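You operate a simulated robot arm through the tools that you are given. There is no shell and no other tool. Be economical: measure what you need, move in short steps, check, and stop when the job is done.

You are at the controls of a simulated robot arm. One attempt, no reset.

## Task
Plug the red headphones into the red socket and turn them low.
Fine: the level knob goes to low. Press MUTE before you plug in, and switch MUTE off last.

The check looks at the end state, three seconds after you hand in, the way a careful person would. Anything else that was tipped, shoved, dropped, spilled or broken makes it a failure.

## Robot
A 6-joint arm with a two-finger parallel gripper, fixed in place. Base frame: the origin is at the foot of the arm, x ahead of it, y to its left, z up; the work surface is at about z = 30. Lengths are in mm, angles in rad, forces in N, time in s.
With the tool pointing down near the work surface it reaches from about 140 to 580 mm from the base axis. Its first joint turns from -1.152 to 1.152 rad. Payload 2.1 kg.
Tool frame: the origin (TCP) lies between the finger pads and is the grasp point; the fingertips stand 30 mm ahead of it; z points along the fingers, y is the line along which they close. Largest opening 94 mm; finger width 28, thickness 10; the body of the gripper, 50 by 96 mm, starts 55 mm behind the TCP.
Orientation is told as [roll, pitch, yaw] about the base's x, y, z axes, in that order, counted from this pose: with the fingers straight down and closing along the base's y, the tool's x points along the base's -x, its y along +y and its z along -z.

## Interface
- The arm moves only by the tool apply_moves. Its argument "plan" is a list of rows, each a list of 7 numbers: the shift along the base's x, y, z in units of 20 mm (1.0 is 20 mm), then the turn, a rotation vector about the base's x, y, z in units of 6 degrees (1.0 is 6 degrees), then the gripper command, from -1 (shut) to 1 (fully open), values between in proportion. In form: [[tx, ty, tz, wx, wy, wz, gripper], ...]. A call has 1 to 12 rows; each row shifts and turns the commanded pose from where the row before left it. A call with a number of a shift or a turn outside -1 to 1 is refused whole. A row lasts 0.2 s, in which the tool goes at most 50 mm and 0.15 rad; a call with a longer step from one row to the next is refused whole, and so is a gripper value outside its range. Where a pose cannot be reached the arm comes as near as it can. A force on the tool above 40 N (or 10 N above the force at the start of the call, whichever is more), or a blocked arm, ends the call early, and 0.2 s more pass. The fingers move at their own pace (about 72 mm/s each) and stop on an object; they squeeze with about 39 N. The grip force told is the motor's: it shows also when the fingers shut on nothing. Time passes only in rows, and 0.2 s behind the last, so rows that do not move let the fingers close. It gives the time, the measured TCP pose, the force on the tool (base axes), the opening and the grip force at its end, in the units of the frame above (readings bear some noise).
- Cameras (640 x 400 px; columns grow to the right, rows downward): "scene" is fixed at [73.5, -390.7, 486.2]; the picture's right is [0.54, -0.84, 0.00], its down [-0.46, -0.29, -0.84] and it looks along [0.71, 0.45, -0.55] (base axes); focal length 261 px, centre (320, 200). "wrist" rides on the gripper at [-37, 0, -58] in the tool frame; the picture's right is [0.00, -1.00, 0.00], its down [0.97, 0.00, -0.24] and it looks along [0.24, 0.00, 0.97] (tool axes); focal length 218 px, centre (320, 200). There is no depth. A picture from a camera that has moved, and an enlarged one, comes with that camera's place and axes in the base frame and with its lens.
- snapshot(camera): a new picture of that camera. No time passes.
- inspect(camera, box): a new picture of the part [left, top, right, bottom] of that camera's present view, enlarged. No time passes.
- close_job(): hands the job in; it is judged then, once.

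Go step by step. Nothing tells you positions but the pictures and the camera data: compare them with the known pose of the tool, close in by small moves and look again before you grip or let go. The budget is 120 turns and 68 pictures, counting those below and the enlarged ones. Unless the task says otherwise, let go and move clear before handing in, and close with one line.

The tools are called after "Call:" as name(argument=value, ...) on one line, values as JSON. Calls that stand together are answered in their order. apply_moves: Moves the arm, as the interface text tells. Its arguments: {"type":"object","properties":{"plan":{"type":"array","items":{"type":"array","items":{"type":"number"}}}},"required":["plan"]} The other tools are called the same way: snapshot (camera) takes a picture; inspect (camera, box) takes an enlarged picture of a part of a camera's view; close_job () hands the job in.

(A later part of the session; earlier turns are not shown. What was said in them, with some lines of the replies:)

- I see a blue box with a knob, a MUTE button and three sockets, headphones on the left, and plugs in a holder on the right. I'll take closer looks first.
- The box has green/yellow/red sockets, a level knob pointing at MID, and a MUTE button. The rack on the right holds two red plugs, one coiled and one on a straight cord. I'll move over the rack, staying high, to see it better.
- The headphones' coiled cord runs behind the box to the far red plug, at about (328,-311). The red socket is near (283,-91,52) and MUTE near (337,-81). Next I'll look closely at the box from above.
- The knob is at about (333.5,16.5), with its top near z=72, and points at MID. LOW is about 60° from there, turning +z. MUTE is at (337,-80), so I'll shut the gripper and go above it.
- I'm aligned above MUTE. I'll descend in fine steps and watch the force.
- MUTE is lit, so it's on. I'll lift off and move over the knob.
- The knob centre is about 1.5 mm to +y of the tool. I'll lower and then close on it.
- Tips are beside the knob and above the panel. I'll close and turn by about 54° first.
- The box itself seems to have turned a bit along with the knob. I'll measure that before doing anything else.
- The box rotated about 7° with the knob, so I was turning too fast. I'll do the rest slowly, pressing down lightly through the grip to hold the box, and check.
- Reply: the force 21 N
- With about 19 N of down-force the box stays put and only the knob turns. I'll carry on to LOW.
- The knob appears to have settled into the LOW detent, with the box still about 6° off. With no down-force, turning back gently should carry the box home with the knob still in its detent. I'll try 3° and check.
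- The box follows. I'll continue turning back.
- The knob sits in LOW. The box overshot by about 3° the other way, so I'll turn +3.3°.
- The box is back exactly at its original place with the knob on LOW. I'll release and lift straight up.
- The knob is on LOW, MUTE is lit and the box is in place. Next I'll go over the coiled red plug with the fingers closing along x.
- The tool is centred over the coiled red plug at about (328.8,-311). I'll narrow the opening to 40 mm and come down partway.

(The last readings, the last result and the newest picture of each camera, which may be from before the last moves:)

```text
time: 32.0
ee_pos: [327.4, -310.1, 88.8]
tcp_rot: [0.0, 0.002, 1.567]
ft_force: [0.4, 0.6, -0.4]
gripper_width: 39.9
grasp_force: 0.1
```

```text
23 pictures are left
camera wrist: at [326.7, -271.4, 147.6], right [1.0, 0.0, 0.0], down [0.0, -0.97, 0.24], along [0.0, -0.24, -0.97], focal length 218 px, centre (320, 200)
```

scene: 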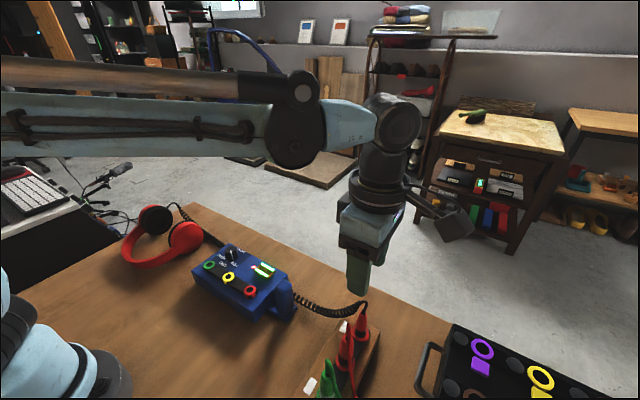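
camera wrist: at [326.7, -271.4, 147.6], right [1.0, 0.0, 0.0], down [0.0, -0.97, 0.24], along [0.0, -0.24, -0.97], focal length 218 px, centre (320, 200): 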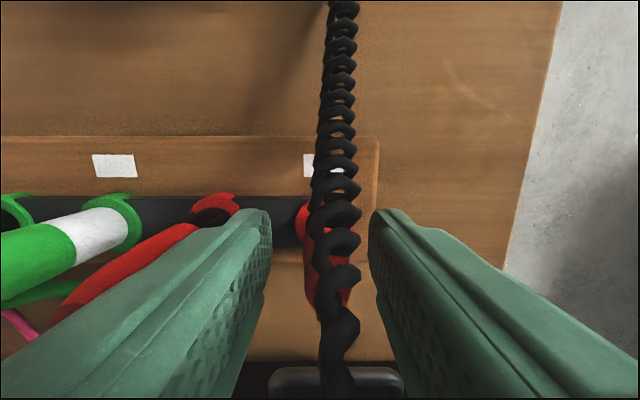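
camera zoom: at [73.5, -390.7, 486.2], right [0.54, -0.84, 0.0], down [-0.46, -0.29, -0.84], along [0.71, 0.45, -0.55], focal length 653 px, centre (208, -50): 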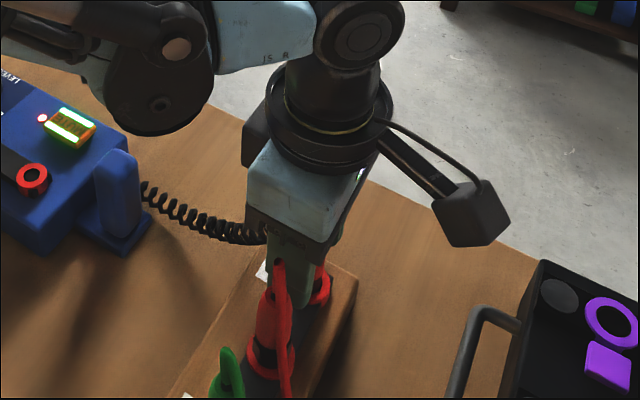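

The plug is between the pads. I'll grip it.

Call:
apply_moves(plan=[[0, 0, 0, 0, 0, 0, -1], [0, 0, 0, 0, 0, 0, -1], [0, 0, 0, 0, 0, 0, -1]])

Call:
apply_moves(plan=[[0, 0, 0.2, 0, 0, 0, -1], [0, 0, 0.3, 0, 0, 0, -1], [0, 0, 0.5, 0, 0, 0, -1], [0, 0, 0.5, 0, 0, 0, -1], [0, 0, 0.5, 0, 0, 0, -1], [0, 0, 0.5, 0, 0, 0, -1], [0, 0, 0.5, 0, 0, 0, -1], [0, 0, 0, 0, 0, 0, -1]])

Call:
inspect(camera="scene", box=[270, 200, 430, 380])

```text
time: 32.8
ee_pos: [328.3, -310.2, 89.9]
tcp_rot: [0.0, -0.002, 1.571]
ft_force: [7.3, 0.6, 0.7]
gripper_width: 15.5
grasp_force: 38.9
```

```text
time: 34.6
ee_pos: [327.5, -311.3, 148.7]
tcp_rot: [-0.001, 0.0, 1.569]
ft_force: [0.2, -0.2, 0.0]
gripper_width: 15.1
grasp_force: 39.0
```

```text
2.22 times, centred on (350, 290) of scene
camera zoom: at [73.5, -390.7, 486.2], right [0.54, -0.84, 0.0], down [-0.46, -0.29, -0.84], along [0.71, 0.45, -0.55], focal length 581 px, centre (253, 0)
```

zoom: 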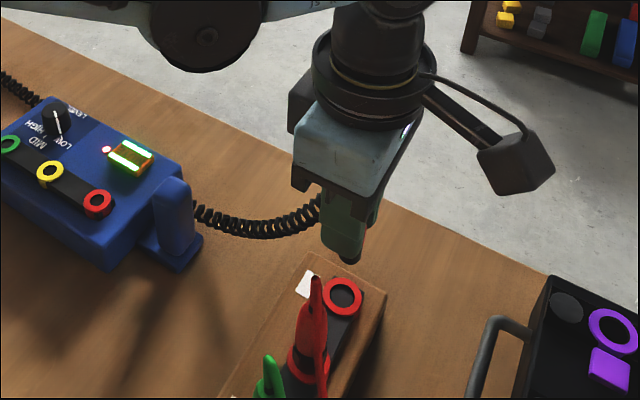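

The plug is out, hanging straight in the grip. I'll lift higher and carry it over to the red socket.

Call:
apply_moves(plan=[[0, 0, 1, 0, 0, 0, -1], [0, 0, 1, 0, 0, 0, -1], [-0.1, 0.5, 0, 0, 0, 0, -1], [-0.2, 0.9, 0, 0, 0, 0, -1], [-0.2, 0.9, 0, 0, 0, 0, -1], [-0.2, 0.9, 0, 0, 0, 0, -1], [-0.2, 0.9, 0, 0, 0, 0, -1], [-0.2, 0.9, 0, 0, 0, 0, -1], [-0.2, 0.9, 0, 0, 0, 0, -1]])

Call:
apply_moves(plan=[[-0.2, 0.9, 0, 0, 0, 0, -1], [-0.2, 0.9, 0, 0, 0, 0, -1], [-0.2, 0.9, 0, 0, 0, 0, -1], [-0.2, 0.9, 0, 0, 0, 0, -1], [-0.2, 0.9, 0, 0, 0, 0, -1], [-0.1, 0.6, 0, 0, 0, 0, -1], [0, 0, 0, 0, 0, 0, -1]])

Call:
snapshot(camera="wrist")

Call:
inspect(camera="scene", box=[180, 180, 360, 330])

```text
time: 36.6
ee_pos: [302.1, -192.2, 187.3]
tcp_rot: [0.001, 0.0, 1.569]
ft_force: [0.0, 0.6, 0.5]
gripper_width: 15.4
grasp_force: 38.8
```

```text
time: 38.2
ee_pos: [280.2, -90.4, 189.2]
tcp_rot: [-0.001, -0.001, 1.569]
ft_force: [0.0, 0.5, 0.0]
gripper_width: 15.2
grasp_force: 39.0
```

```text
21 pictures are left
camera wrist: at [279.0, -52.3, 247.1], right [1.0, 0.0, 0.0], down [0.0, -0.97, 0.24], along [0.0, -0.24, -0.97], focal length 218 px, centre (320, 200)
```

wrist: 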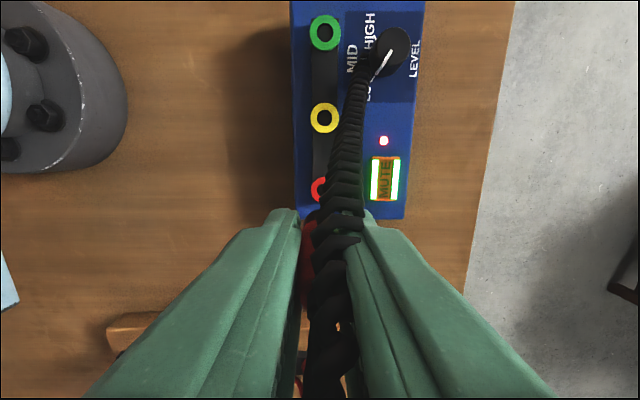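

```text
2.67 times, centred on (270, 255) of scene
camera zoom: at [73.5, -390.7, 486.2], right [0.54, -0.84, 0.0], down [-0.46, -0.29, -0.84], along [0.71, 0.45, -0.55], focal length 697 px, centre (453, 53)
```

zoom: 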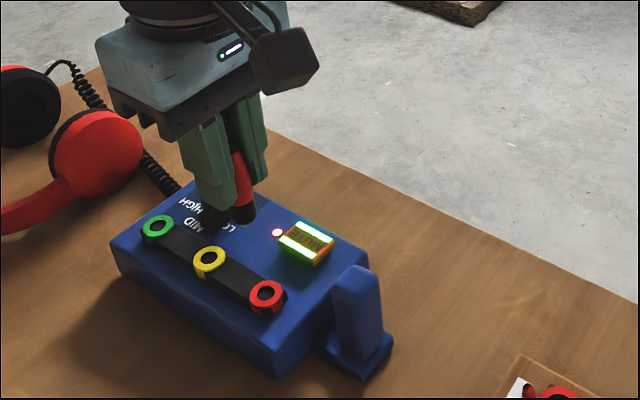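

The plug hangs above the red socket, with its tip about 55-60 mm below the TCP. I'll correct x by about 3.3 mm and come down closer.

Call:
apply_moves(plan=[[0.165, 0.02, -0.5, 0, 0, 0, -1], [0, 0, -0.7, 0, 0, 0, -1], [0, 0, -0.7, 0, 0, 0, -1], [0, 0, -0.7, 0, 0, 0, -1], [0, 0, -0.2, 0, 0, 0, -1], [0, 0, 0, 0, 0, 0, -1]])

Call:
inspect(camera="scene", box=[210, 240, 290, 300])

Call:
snapshot(camera="wrist")

```text
time: 39.6
ee_pos: [282.3, -91.2, 133.4]
tcp_rot: [0.001, 0.0, 1.57]
ft_force: [0.1, 0.1, -0.4]
gripper_width: 15.1
grasp_force: 39.1
```

```text
6.67 times, centred on (250, 270) of scene
camera zoom: at [73.5, -390.7, 486.2], right [0.54, -0.84, 0.0], down [-0.46, -0.29, -0.84], along [0.71, 0.45, -0.55], focal length 1742 px, centre (787, -267)
```

zoom: 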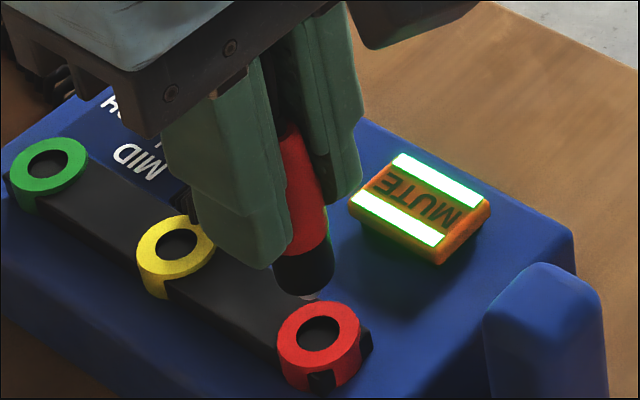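

```text
18 pictures are left
camera wrist: at [282.2, -52.7, 190.5], right [1.0, 0.0, 0.0], down [0.0, -0.97, 0.24], along [0.0, -0.24, -0.97], focal length 218 px, centre (320, 200)
```

wrist: 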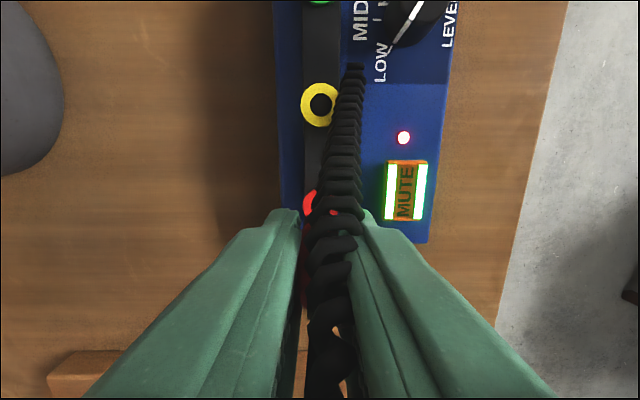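

The plug's metal tip is lined up just above the red ring in both views. I'll lower it in small steps while watching the force.

Call:
apply_moves(plan=[[0.03, 0, -0.25, 0, 0, 0, -1], [0, 0, -0.25, 0, 0, 0, -1], [0, 0, -0.1, 0, 0, 0, -1], [0, 0, 0, 0, 0, 0, -1]])

Call:
inspect(camera="scene", box=[225, 260, 275, 300])

Call:
inspect(camera="wrist", box=[270, 150, 370, 260])

```text
time: 40.6
ee_pos: [284.0, -90.0, 121.2]
tcp_rot: [0.0, 0.0, 1.569]
ft_force: [1.0, 0.0, -1.0]
gripper_width: 15.3
grasp_force: 39.1
```

```text
10.00 times, centred on (250, 280) of scene
camera zoom: at [73.5, -390.7, 486.2], right [0.54, -0.84, 0.0], down [-0.46, -0.29, -0.84], along [0.71, 0.45, -0.55], focal length 2613 px, centre (1020, -600)
```

zoom: 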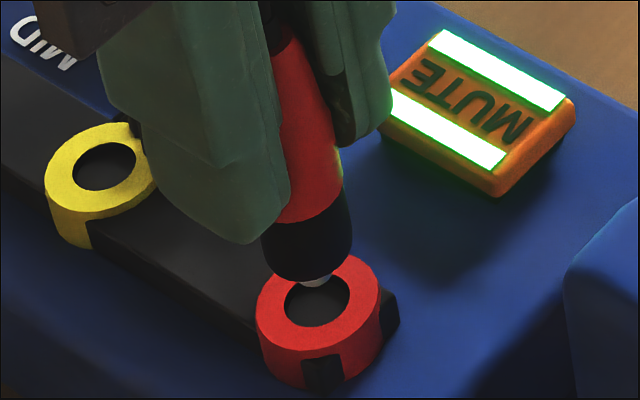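

```text
3.64 times, centred on (320, 205) of wrist
camera zoom: at [282.9, -52.4, 178.5], right [1.0, 0.0, 0.0], down [0.0, -0.97, 0.24], along [0.0, -0.24, -0.97], focal length 794 px, centre (320, 182)
```

zoom: 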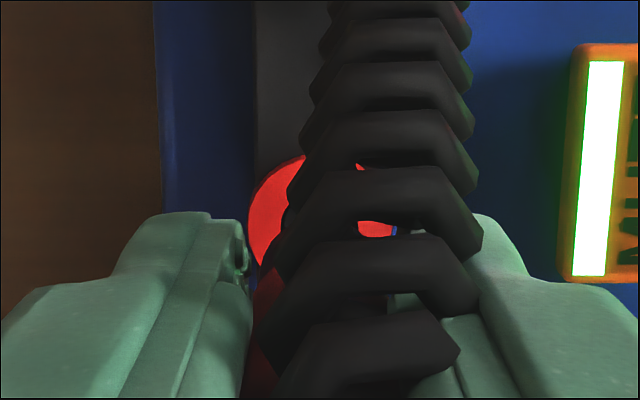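

Alignment looks good in both views. I'll keep lowering in fine steps.

Call:
apply_moves(plan=[[0, 0, -0.08, 0, 0, 0, -1], [0, 0, -0.08, 0, 0, 0, -1], [0, 0, -0.08, 0, 0, 0, -1], [0, 0, -0.08, 0, 0, 0, -1], [0, 0, 0, 0, 0, 0, -1]])

Call:
apply_moves(plan=[[0, 0, -0.08, 0, 0, 0, -1], [0, 0, -0.08, 0, 0, 0, -1], [0, 0, 0, 0, 0, 0, -1]])

Call:
inspect(camera="scene", box=[225, 260, 275, 300])

```text
time: 41.8
ee_pos: [283.6, -89.9, 114.3]
tcp_rot: [-0.001, -0.001, 1.571]
ft_force: [-0.6, -0.2, -0.3]
gripper_width: 15.2
grasp_force: 39.2
```

```text
time: 42.6
ee_pos: [283.8, -90.1, 111.6]
tcp_rot: [0.0, 0.0, 1.567]
ft_force: [1.4, 0.8, 0.7]
gripper_width: 15.4
grasp_force: 38.7
```

```text
10.00 times, centred on (250, 280) of scene
camera zoom: at [73.5, -390.7, 486.2], right [0.54, -0.84, 0.0], down [-0.46, -0.29, -0.84], along [0.71, 0.45, -0.55], focal length 2613 px, centre (1020, -600)
```

zoom: 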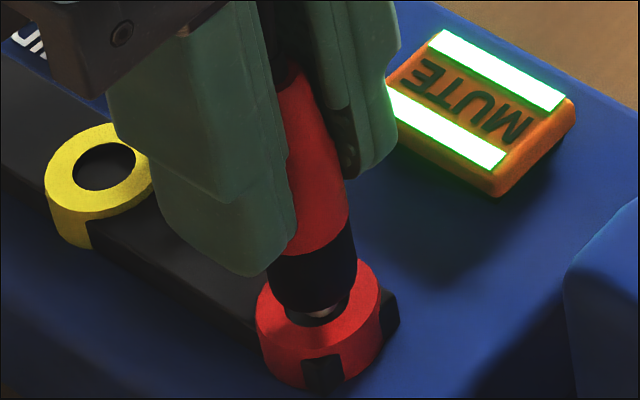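

Call:
apply_moves(plan=[[0, 0, -0.06, 0, 0, 0, -1], [0, 0, -0.06, 0, 0, 0, -1], [0, 0, -0.06, 0, 0, 0, -1], [0, 0, 0, 0, 0, 0, -1]])

Call:
apply_moves(plan=[[0, 0, -0.06, 0, 0, 0, -1], [0, 0, -0.06, 0, 0, 0, -1], [0, 0, 0, 0, 0, 0, -1]])

Call:
inspect(camera="scene", box=[225, 260, 275, 300])

```text
time: 43.6
ee_pos: [284.3, -90.8, 108.0]
tcp_rot: [-0.002, 0.0, 1.57]
ft_force: [-1.1, -0.1, 0.0]
gripper_width: 15.2
grasp_force: 38.8
```

```text
time: 44.4
ee_pos: [285.0, -91.9, 105.5]
tcp_rot: [0.0, -0.001, 1.569]
ft_force: [0.1, -0.3, -0.1]
gripper_width: 15.3
grasp_force: 39.1
```

```text
10.00 times, centred on (250, 280) of scene
camera zoom: at [73.5, -390.7, 486.2], right [0.54, -0.84, 0.0], down [-0.46, -0.29, -0.84], along [0.71, 0.45, -0.55], focal length 2613 px, centre (1020, -600)
```

zoom: 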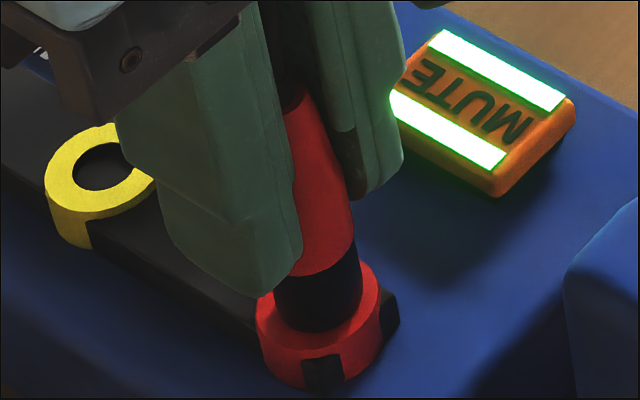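

Call:
apply_moves(plan=[[0, 0, -0.06, 0, 0, 0, -1], [0, 0, -0.06, 0, 0, 0, -1], [0, 0, 0, 0, 0, 0, -1]])

Call:
apply_moves(plan=[[0, 0, -0.06, 0, 0, 0, -1], [0, 0, -0.06, 0, 0, 0, -1], [0, 0, 0, 0, 0, 0, -1]])

Call:
inspect(camera="scene", box=[225, 260, 275, 300])

```text
time: 45.2
ee_pos: [284.2, -90.7, 103.4]
tcp_rot: [0.0, -0.002, 1.57]
ft_force: [-2.1, -1.4, 26.2]
gripper_width: 15.3
grasp_force: 38.9
```

```text
time: 46.0
ee_pos: [284.8, -91.1, 100.6]
tcp_rot: [0.0, -0.001, 1.572]
ft_force: [-0.8, 1.9, 25.1]
gripper_width: 15.7
grasp_force: 38.9
```

```text
10.00 times, centred on (250, 280) of scene
camera zoom: at [73.4, -390.7, 486.2], right [0.54, -0.84, 0.0], down [-0.46, -0.29, -0.84], along [0.71, 0.45, -0.55], focal length 2613 px, centre (1020, -600)
```

zoom: 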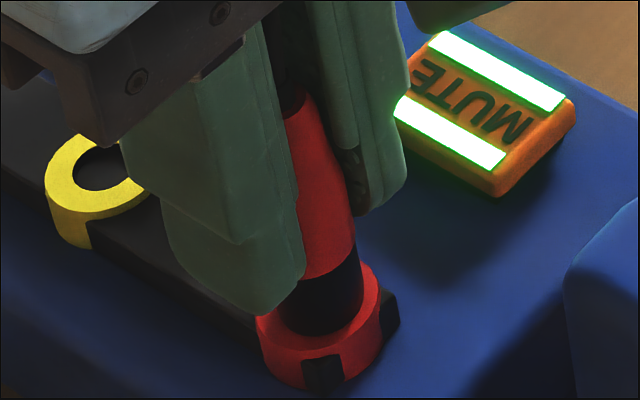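

The plug has bottomed at about 25 N, with the band sitting above the ring just as it did in the rack. I'll release and lift straight up.

Call:
apply_moves(plan=[[0, 0, 0.05, 0, 0, 0, -1], [0, 0, 0, 0, 0, 0, -0.1], [0, 0, 0, 0, 0, 0, -0.1], [0, 0, 0, 0, 0, 0, -0.1], [0, 0, 0.3, 0, 0, 0, -0.1], [0, 0, 0.6, 0, 0, 0, -0.1], [0, 0, 0.9, 0, 0, 0, -0.1], [0, 0, 1, 0, 0, 0, -0.1], [0, 0, 1, 0, 0, 0, -0.1], [0, 0, 1, 0, 0, 0, -0.1], [0, 0, 1, 0, 0, 0, -0.1]])

Call:
inspect(camera="scene", box=[180, 180, 340, 330])

Call:
snapshot(camera="wrist")

```text
time: 48.4
ee_pos: [283.0, -89.7, 218.2]
tcp_rot: [0.001, -0.001, 1.57]
ft_force: [0.5, -0.1, -0.8]
gripper_width: 42.2
grasp_force: 0.0
```

```text
2.67 times, centred on (260, 255) of scene
camera zoom: at [73.5, -390.7, 486.2], right [0.54, -0.84, 0.0], down [-0.46, -0.29, -0.84], along [0.71, 0.45, -0.55], focal length 697 px, centre (480, 53)
```

zoom: 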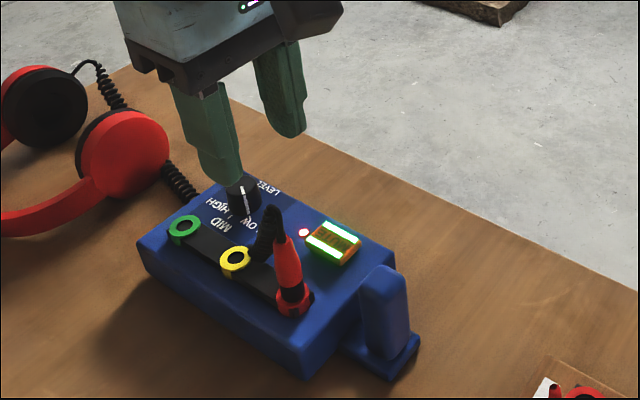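

```text
11 pictures are left
camera wrist: at [282.6, -51.6, 275.4], right [1.0, 0.0, 0.0], down [0.0, -0.97, 0.24], along [0.0, -0.24, -0.97], focal length 218 px, centre (320, 200)
```

wrist: 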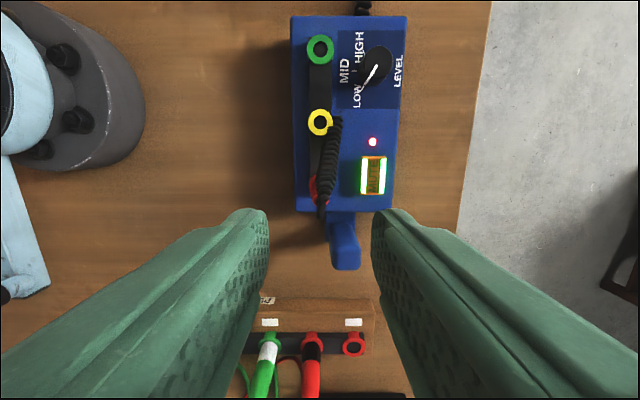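

Plugged in, knob on LOW, box still in place. For the last press I'll turn the gripper back to yaw 0, so the palm clears the plug, and go over MUTE with the fingers shut.

Call:
apply_moves(plan=[[0.22, 0.035, 0, 0, 0, -1, -1], [0.22, 0.035, 0, 0, 0, -1, -1], [0.22, 0.035, 0, 0, 0, -1, -1], [0.22, 0.035, 0, 0, 0, -1, -1], [0.22, 0.035, 0, 0, 0, -1, -1], [0.22, 0.035, 0, 0, 0, -1, -1], [0.22, 0.035, 0, 0, 0, -1, -1], [0.22, 0.035, 0, 0, 0, -1, -1], [0.22, 0.035, 0, 0, 0, -1, -1], [0.22, 0.035, 0, 0, 0, -1, -1], [0.22, 0.035, 0, 0, 0, -1, -1], [0.22, 0.035, 0, 0, 0, -1, -1]])

Call:
apply_moves(plan=[[0, 0, 0, 0, 0, -1, -1], [0, 0, 0, 0, 0, -1, -1], [0, 0, 0, 0, 0, -1, -1], [0, 0, -0.7, 0, 0, 0, -1], [0, 0, -0.8, 0, 0, 0, -1], [0, 0, -0.8, 0, 0, 0, -1], [0, 0, -0.8, 0, 0, 0, -1], [0, 0, -0.8, 0, 0, 0, -1], [0, 0, 0, 0, 0, 0, -1]])

Call:
inspect(camera="scene", box=[200, 200, 310, 310])

```text
time: 51.0
ee_pos: [337.5, -81.9, 217.7]
tcp_rot: [0.001, -0.001, 0.313]
ft_force: [0.0, 0.4, 0.9]
gripper_width: 0.0
grasp_force: 32.8
```

```text
time: 53.0
ee_pos: [337.8, -81.5, 138.4]
tcp_rot: [0.001, 0.0, -0.002]
ft_force: [-0.6, -0.5, -0.8]
gripper_width: 0.0
grasp_force: 32.8
```

```text
3.64 times, centred on (255, 255) of scene
camera zoom: at [73.5, -390.7, 486.2], right [0.54, -0.84, 0.0], down [-0.46, -0.29, -0.84], along [0.71, 0.45, -0.55], focal length 950 px, centre (556, 0)
```

zoom: 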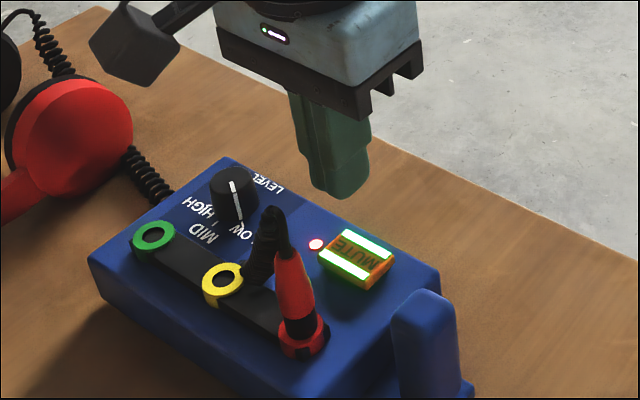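

Call:
apply_moves(plan=[[0, 0, -0.7, 0, 0, 0, -1], [0, 0, -0.7, 0, 0, 0, -1], [0, 0, -0.7, 0, 0, 0, -1], [0, 0, -0.4, 0, 0, 0, -1], [0, 0, -0.15, 0, 0, 0, -1], [0, 0, 0, 0, 0, 0, -1]])

Call:
apply_moves(plan=[[0, 0, -0.07, 0, 0, 0, -1], [0, 0, -0.07, 0, 0, 0, -1], [0, 0, 0, 0, 0, 0, -1]])

Call:
inspect(camera="scene", box=[200, 200, 310, 310])

```text
time: 54.4
ee_pos: [337.9, -81.0, 84.8]
tcp_rot: [0.002, -0.001, -0.002]
ft_force: [0.3, 1.0, 0.5]
gripper_width: 0.3
grasp_force: 32.9
```

```text
time: 55.2
ee_pos: [337.2, -81.3, 82.7]
tcp_rot: [0.0, 0.0, -0.002]
ft_force: [0.2, 0.9, 0.4]
gripper_width: 0.0
grasp_force: 32.7
```

```text
3.64 times, centred on (255, 255) of scene
camera zoom: at [73.5, -390.7, 486.2], right [0.54, -0.84, 0.0], down [-0.46, -0.29, -0.84], along [0.71, 0.45, -0.55], focal length 950 px, centre (556, 0)
```

zoom: 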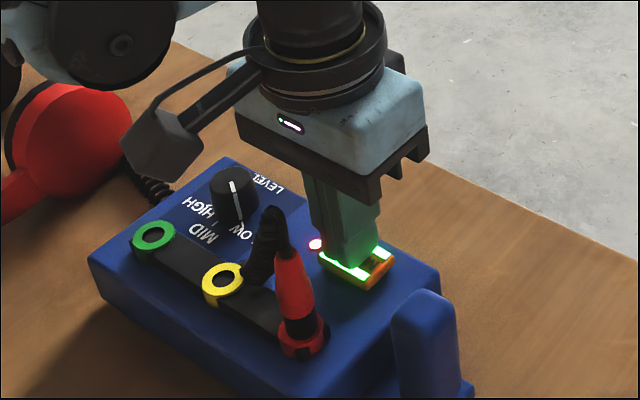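

Call:
apply_moves(plan=[[0, 0, -0.07, 0, 0, 0, -1], [0, 0, -0.07, 0, 0, 0, -1]])

Call:
inspect(camera="scene", box=[230, 245, 295, 295])

```text
time: 55.8
ee_pos: [337.0, -82.4, 80.7]
tcp_rot: [0.0, 0.0, 0.0]
ft_force: [0.5, 1.4, 2.9]
gripper_width: 0.0
grasp_force: 33.4
```

```text
8.00 times, centred on (262, 270) of scene
camera zoom: at [73.5, -390.7, 486.2], right [0.54, -0.84, 0.0], down [-0.46, -0.29, -0.84], along [0.71, 0.45, -0.55], focal length 2090 px, centre (780, -360)
```

zoom: 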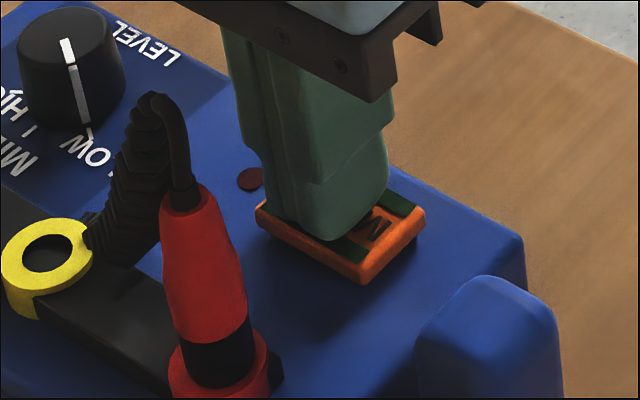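

MUTE is off and the knob points at the LOW tick. I'll lift clear straight up and check everything.

Call:
apply_moves(plan=[[0, 0, 0.3, 0, 0, 0, -1], [0, 0, 0.8, 0, 0, 0, -1], [0, 0, 1, 0, 0, 0, -1], [0, 0, 1, 0, 0, 0, -1], [0, 0, 1, 0, 0, 0, -1], [0, 0, 1, 0, 0, 0, -1], [0, 0, 1, 0, 0, 0, -1], [0, 0, 1, 0, 0, 0, -1], [0, 0, 1, 0, 0, 0, -1], [0, 0, 1, 0, 0, 0, -1]])

Call:
inspect(camera="scene", box=[180, 230, 310, 330])

Call:
snapshot(camera="wrist")

Call:
snapshot(camera="scene")

```text
time: 58.0
ee_pos: [336.4, -82.7, 262.2]
tcp_rot: [0.001, 0.0, 0.001]
ft_force: [0.7, 0.6, 0.1]
gripper_width: 0.0
grasp_force: 33.4
```

```text
4.00 times, centred on (245, 280) of scene
camera zoom: at [73.5, -390.7, 486.2], right [0.54, -0.84, 0.0], down [-0.46, -0.29, -0.84], along [0.71, 0.45, -0.55], focal length 1045 px, centre (620, -120)
```

zoom: 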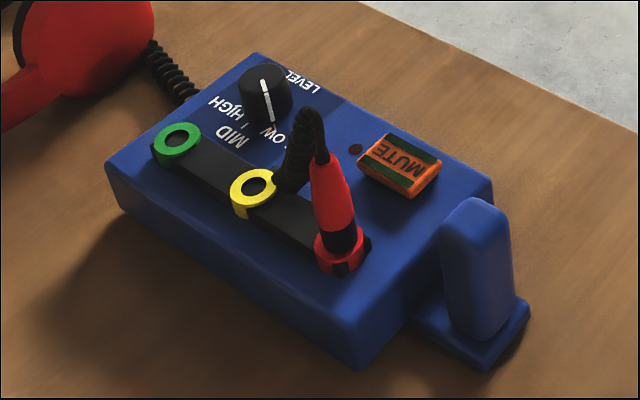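

```text
6 pictures are left
camera wrist: at [372.0, -80.8, 319.8], right [0.0, -1.0, 0.0], down [-0.97, 0.0, 0.24], along [-0.24, 0.0, -0.97], focal length 218 px, centre (320, 200)
```

wrist: 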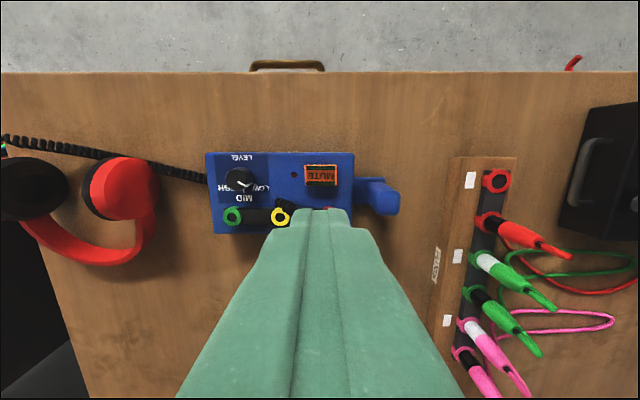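

```text
5 pictures are left
```

scene: 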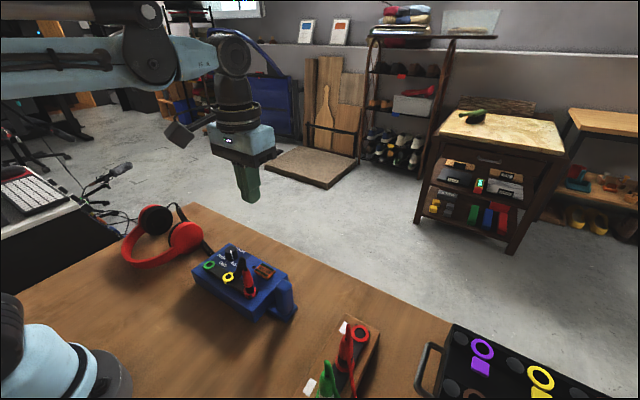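

The headphones are plugged into the red socket, the level knob is on LOW, and MUTE is off. The box and everything else are in their original places, and the arm is clear, so I'm handing in.

Call:
close_job()

```text
The job is handed in.
```

The job is handed in: I pressed MUTE before plugging in, the red headphones are in the red socket, the level is on LOW, and I switched MUTE off last. The box turned about 7° while I was setting the knob. I turned it back, and the pictures show it where it started.
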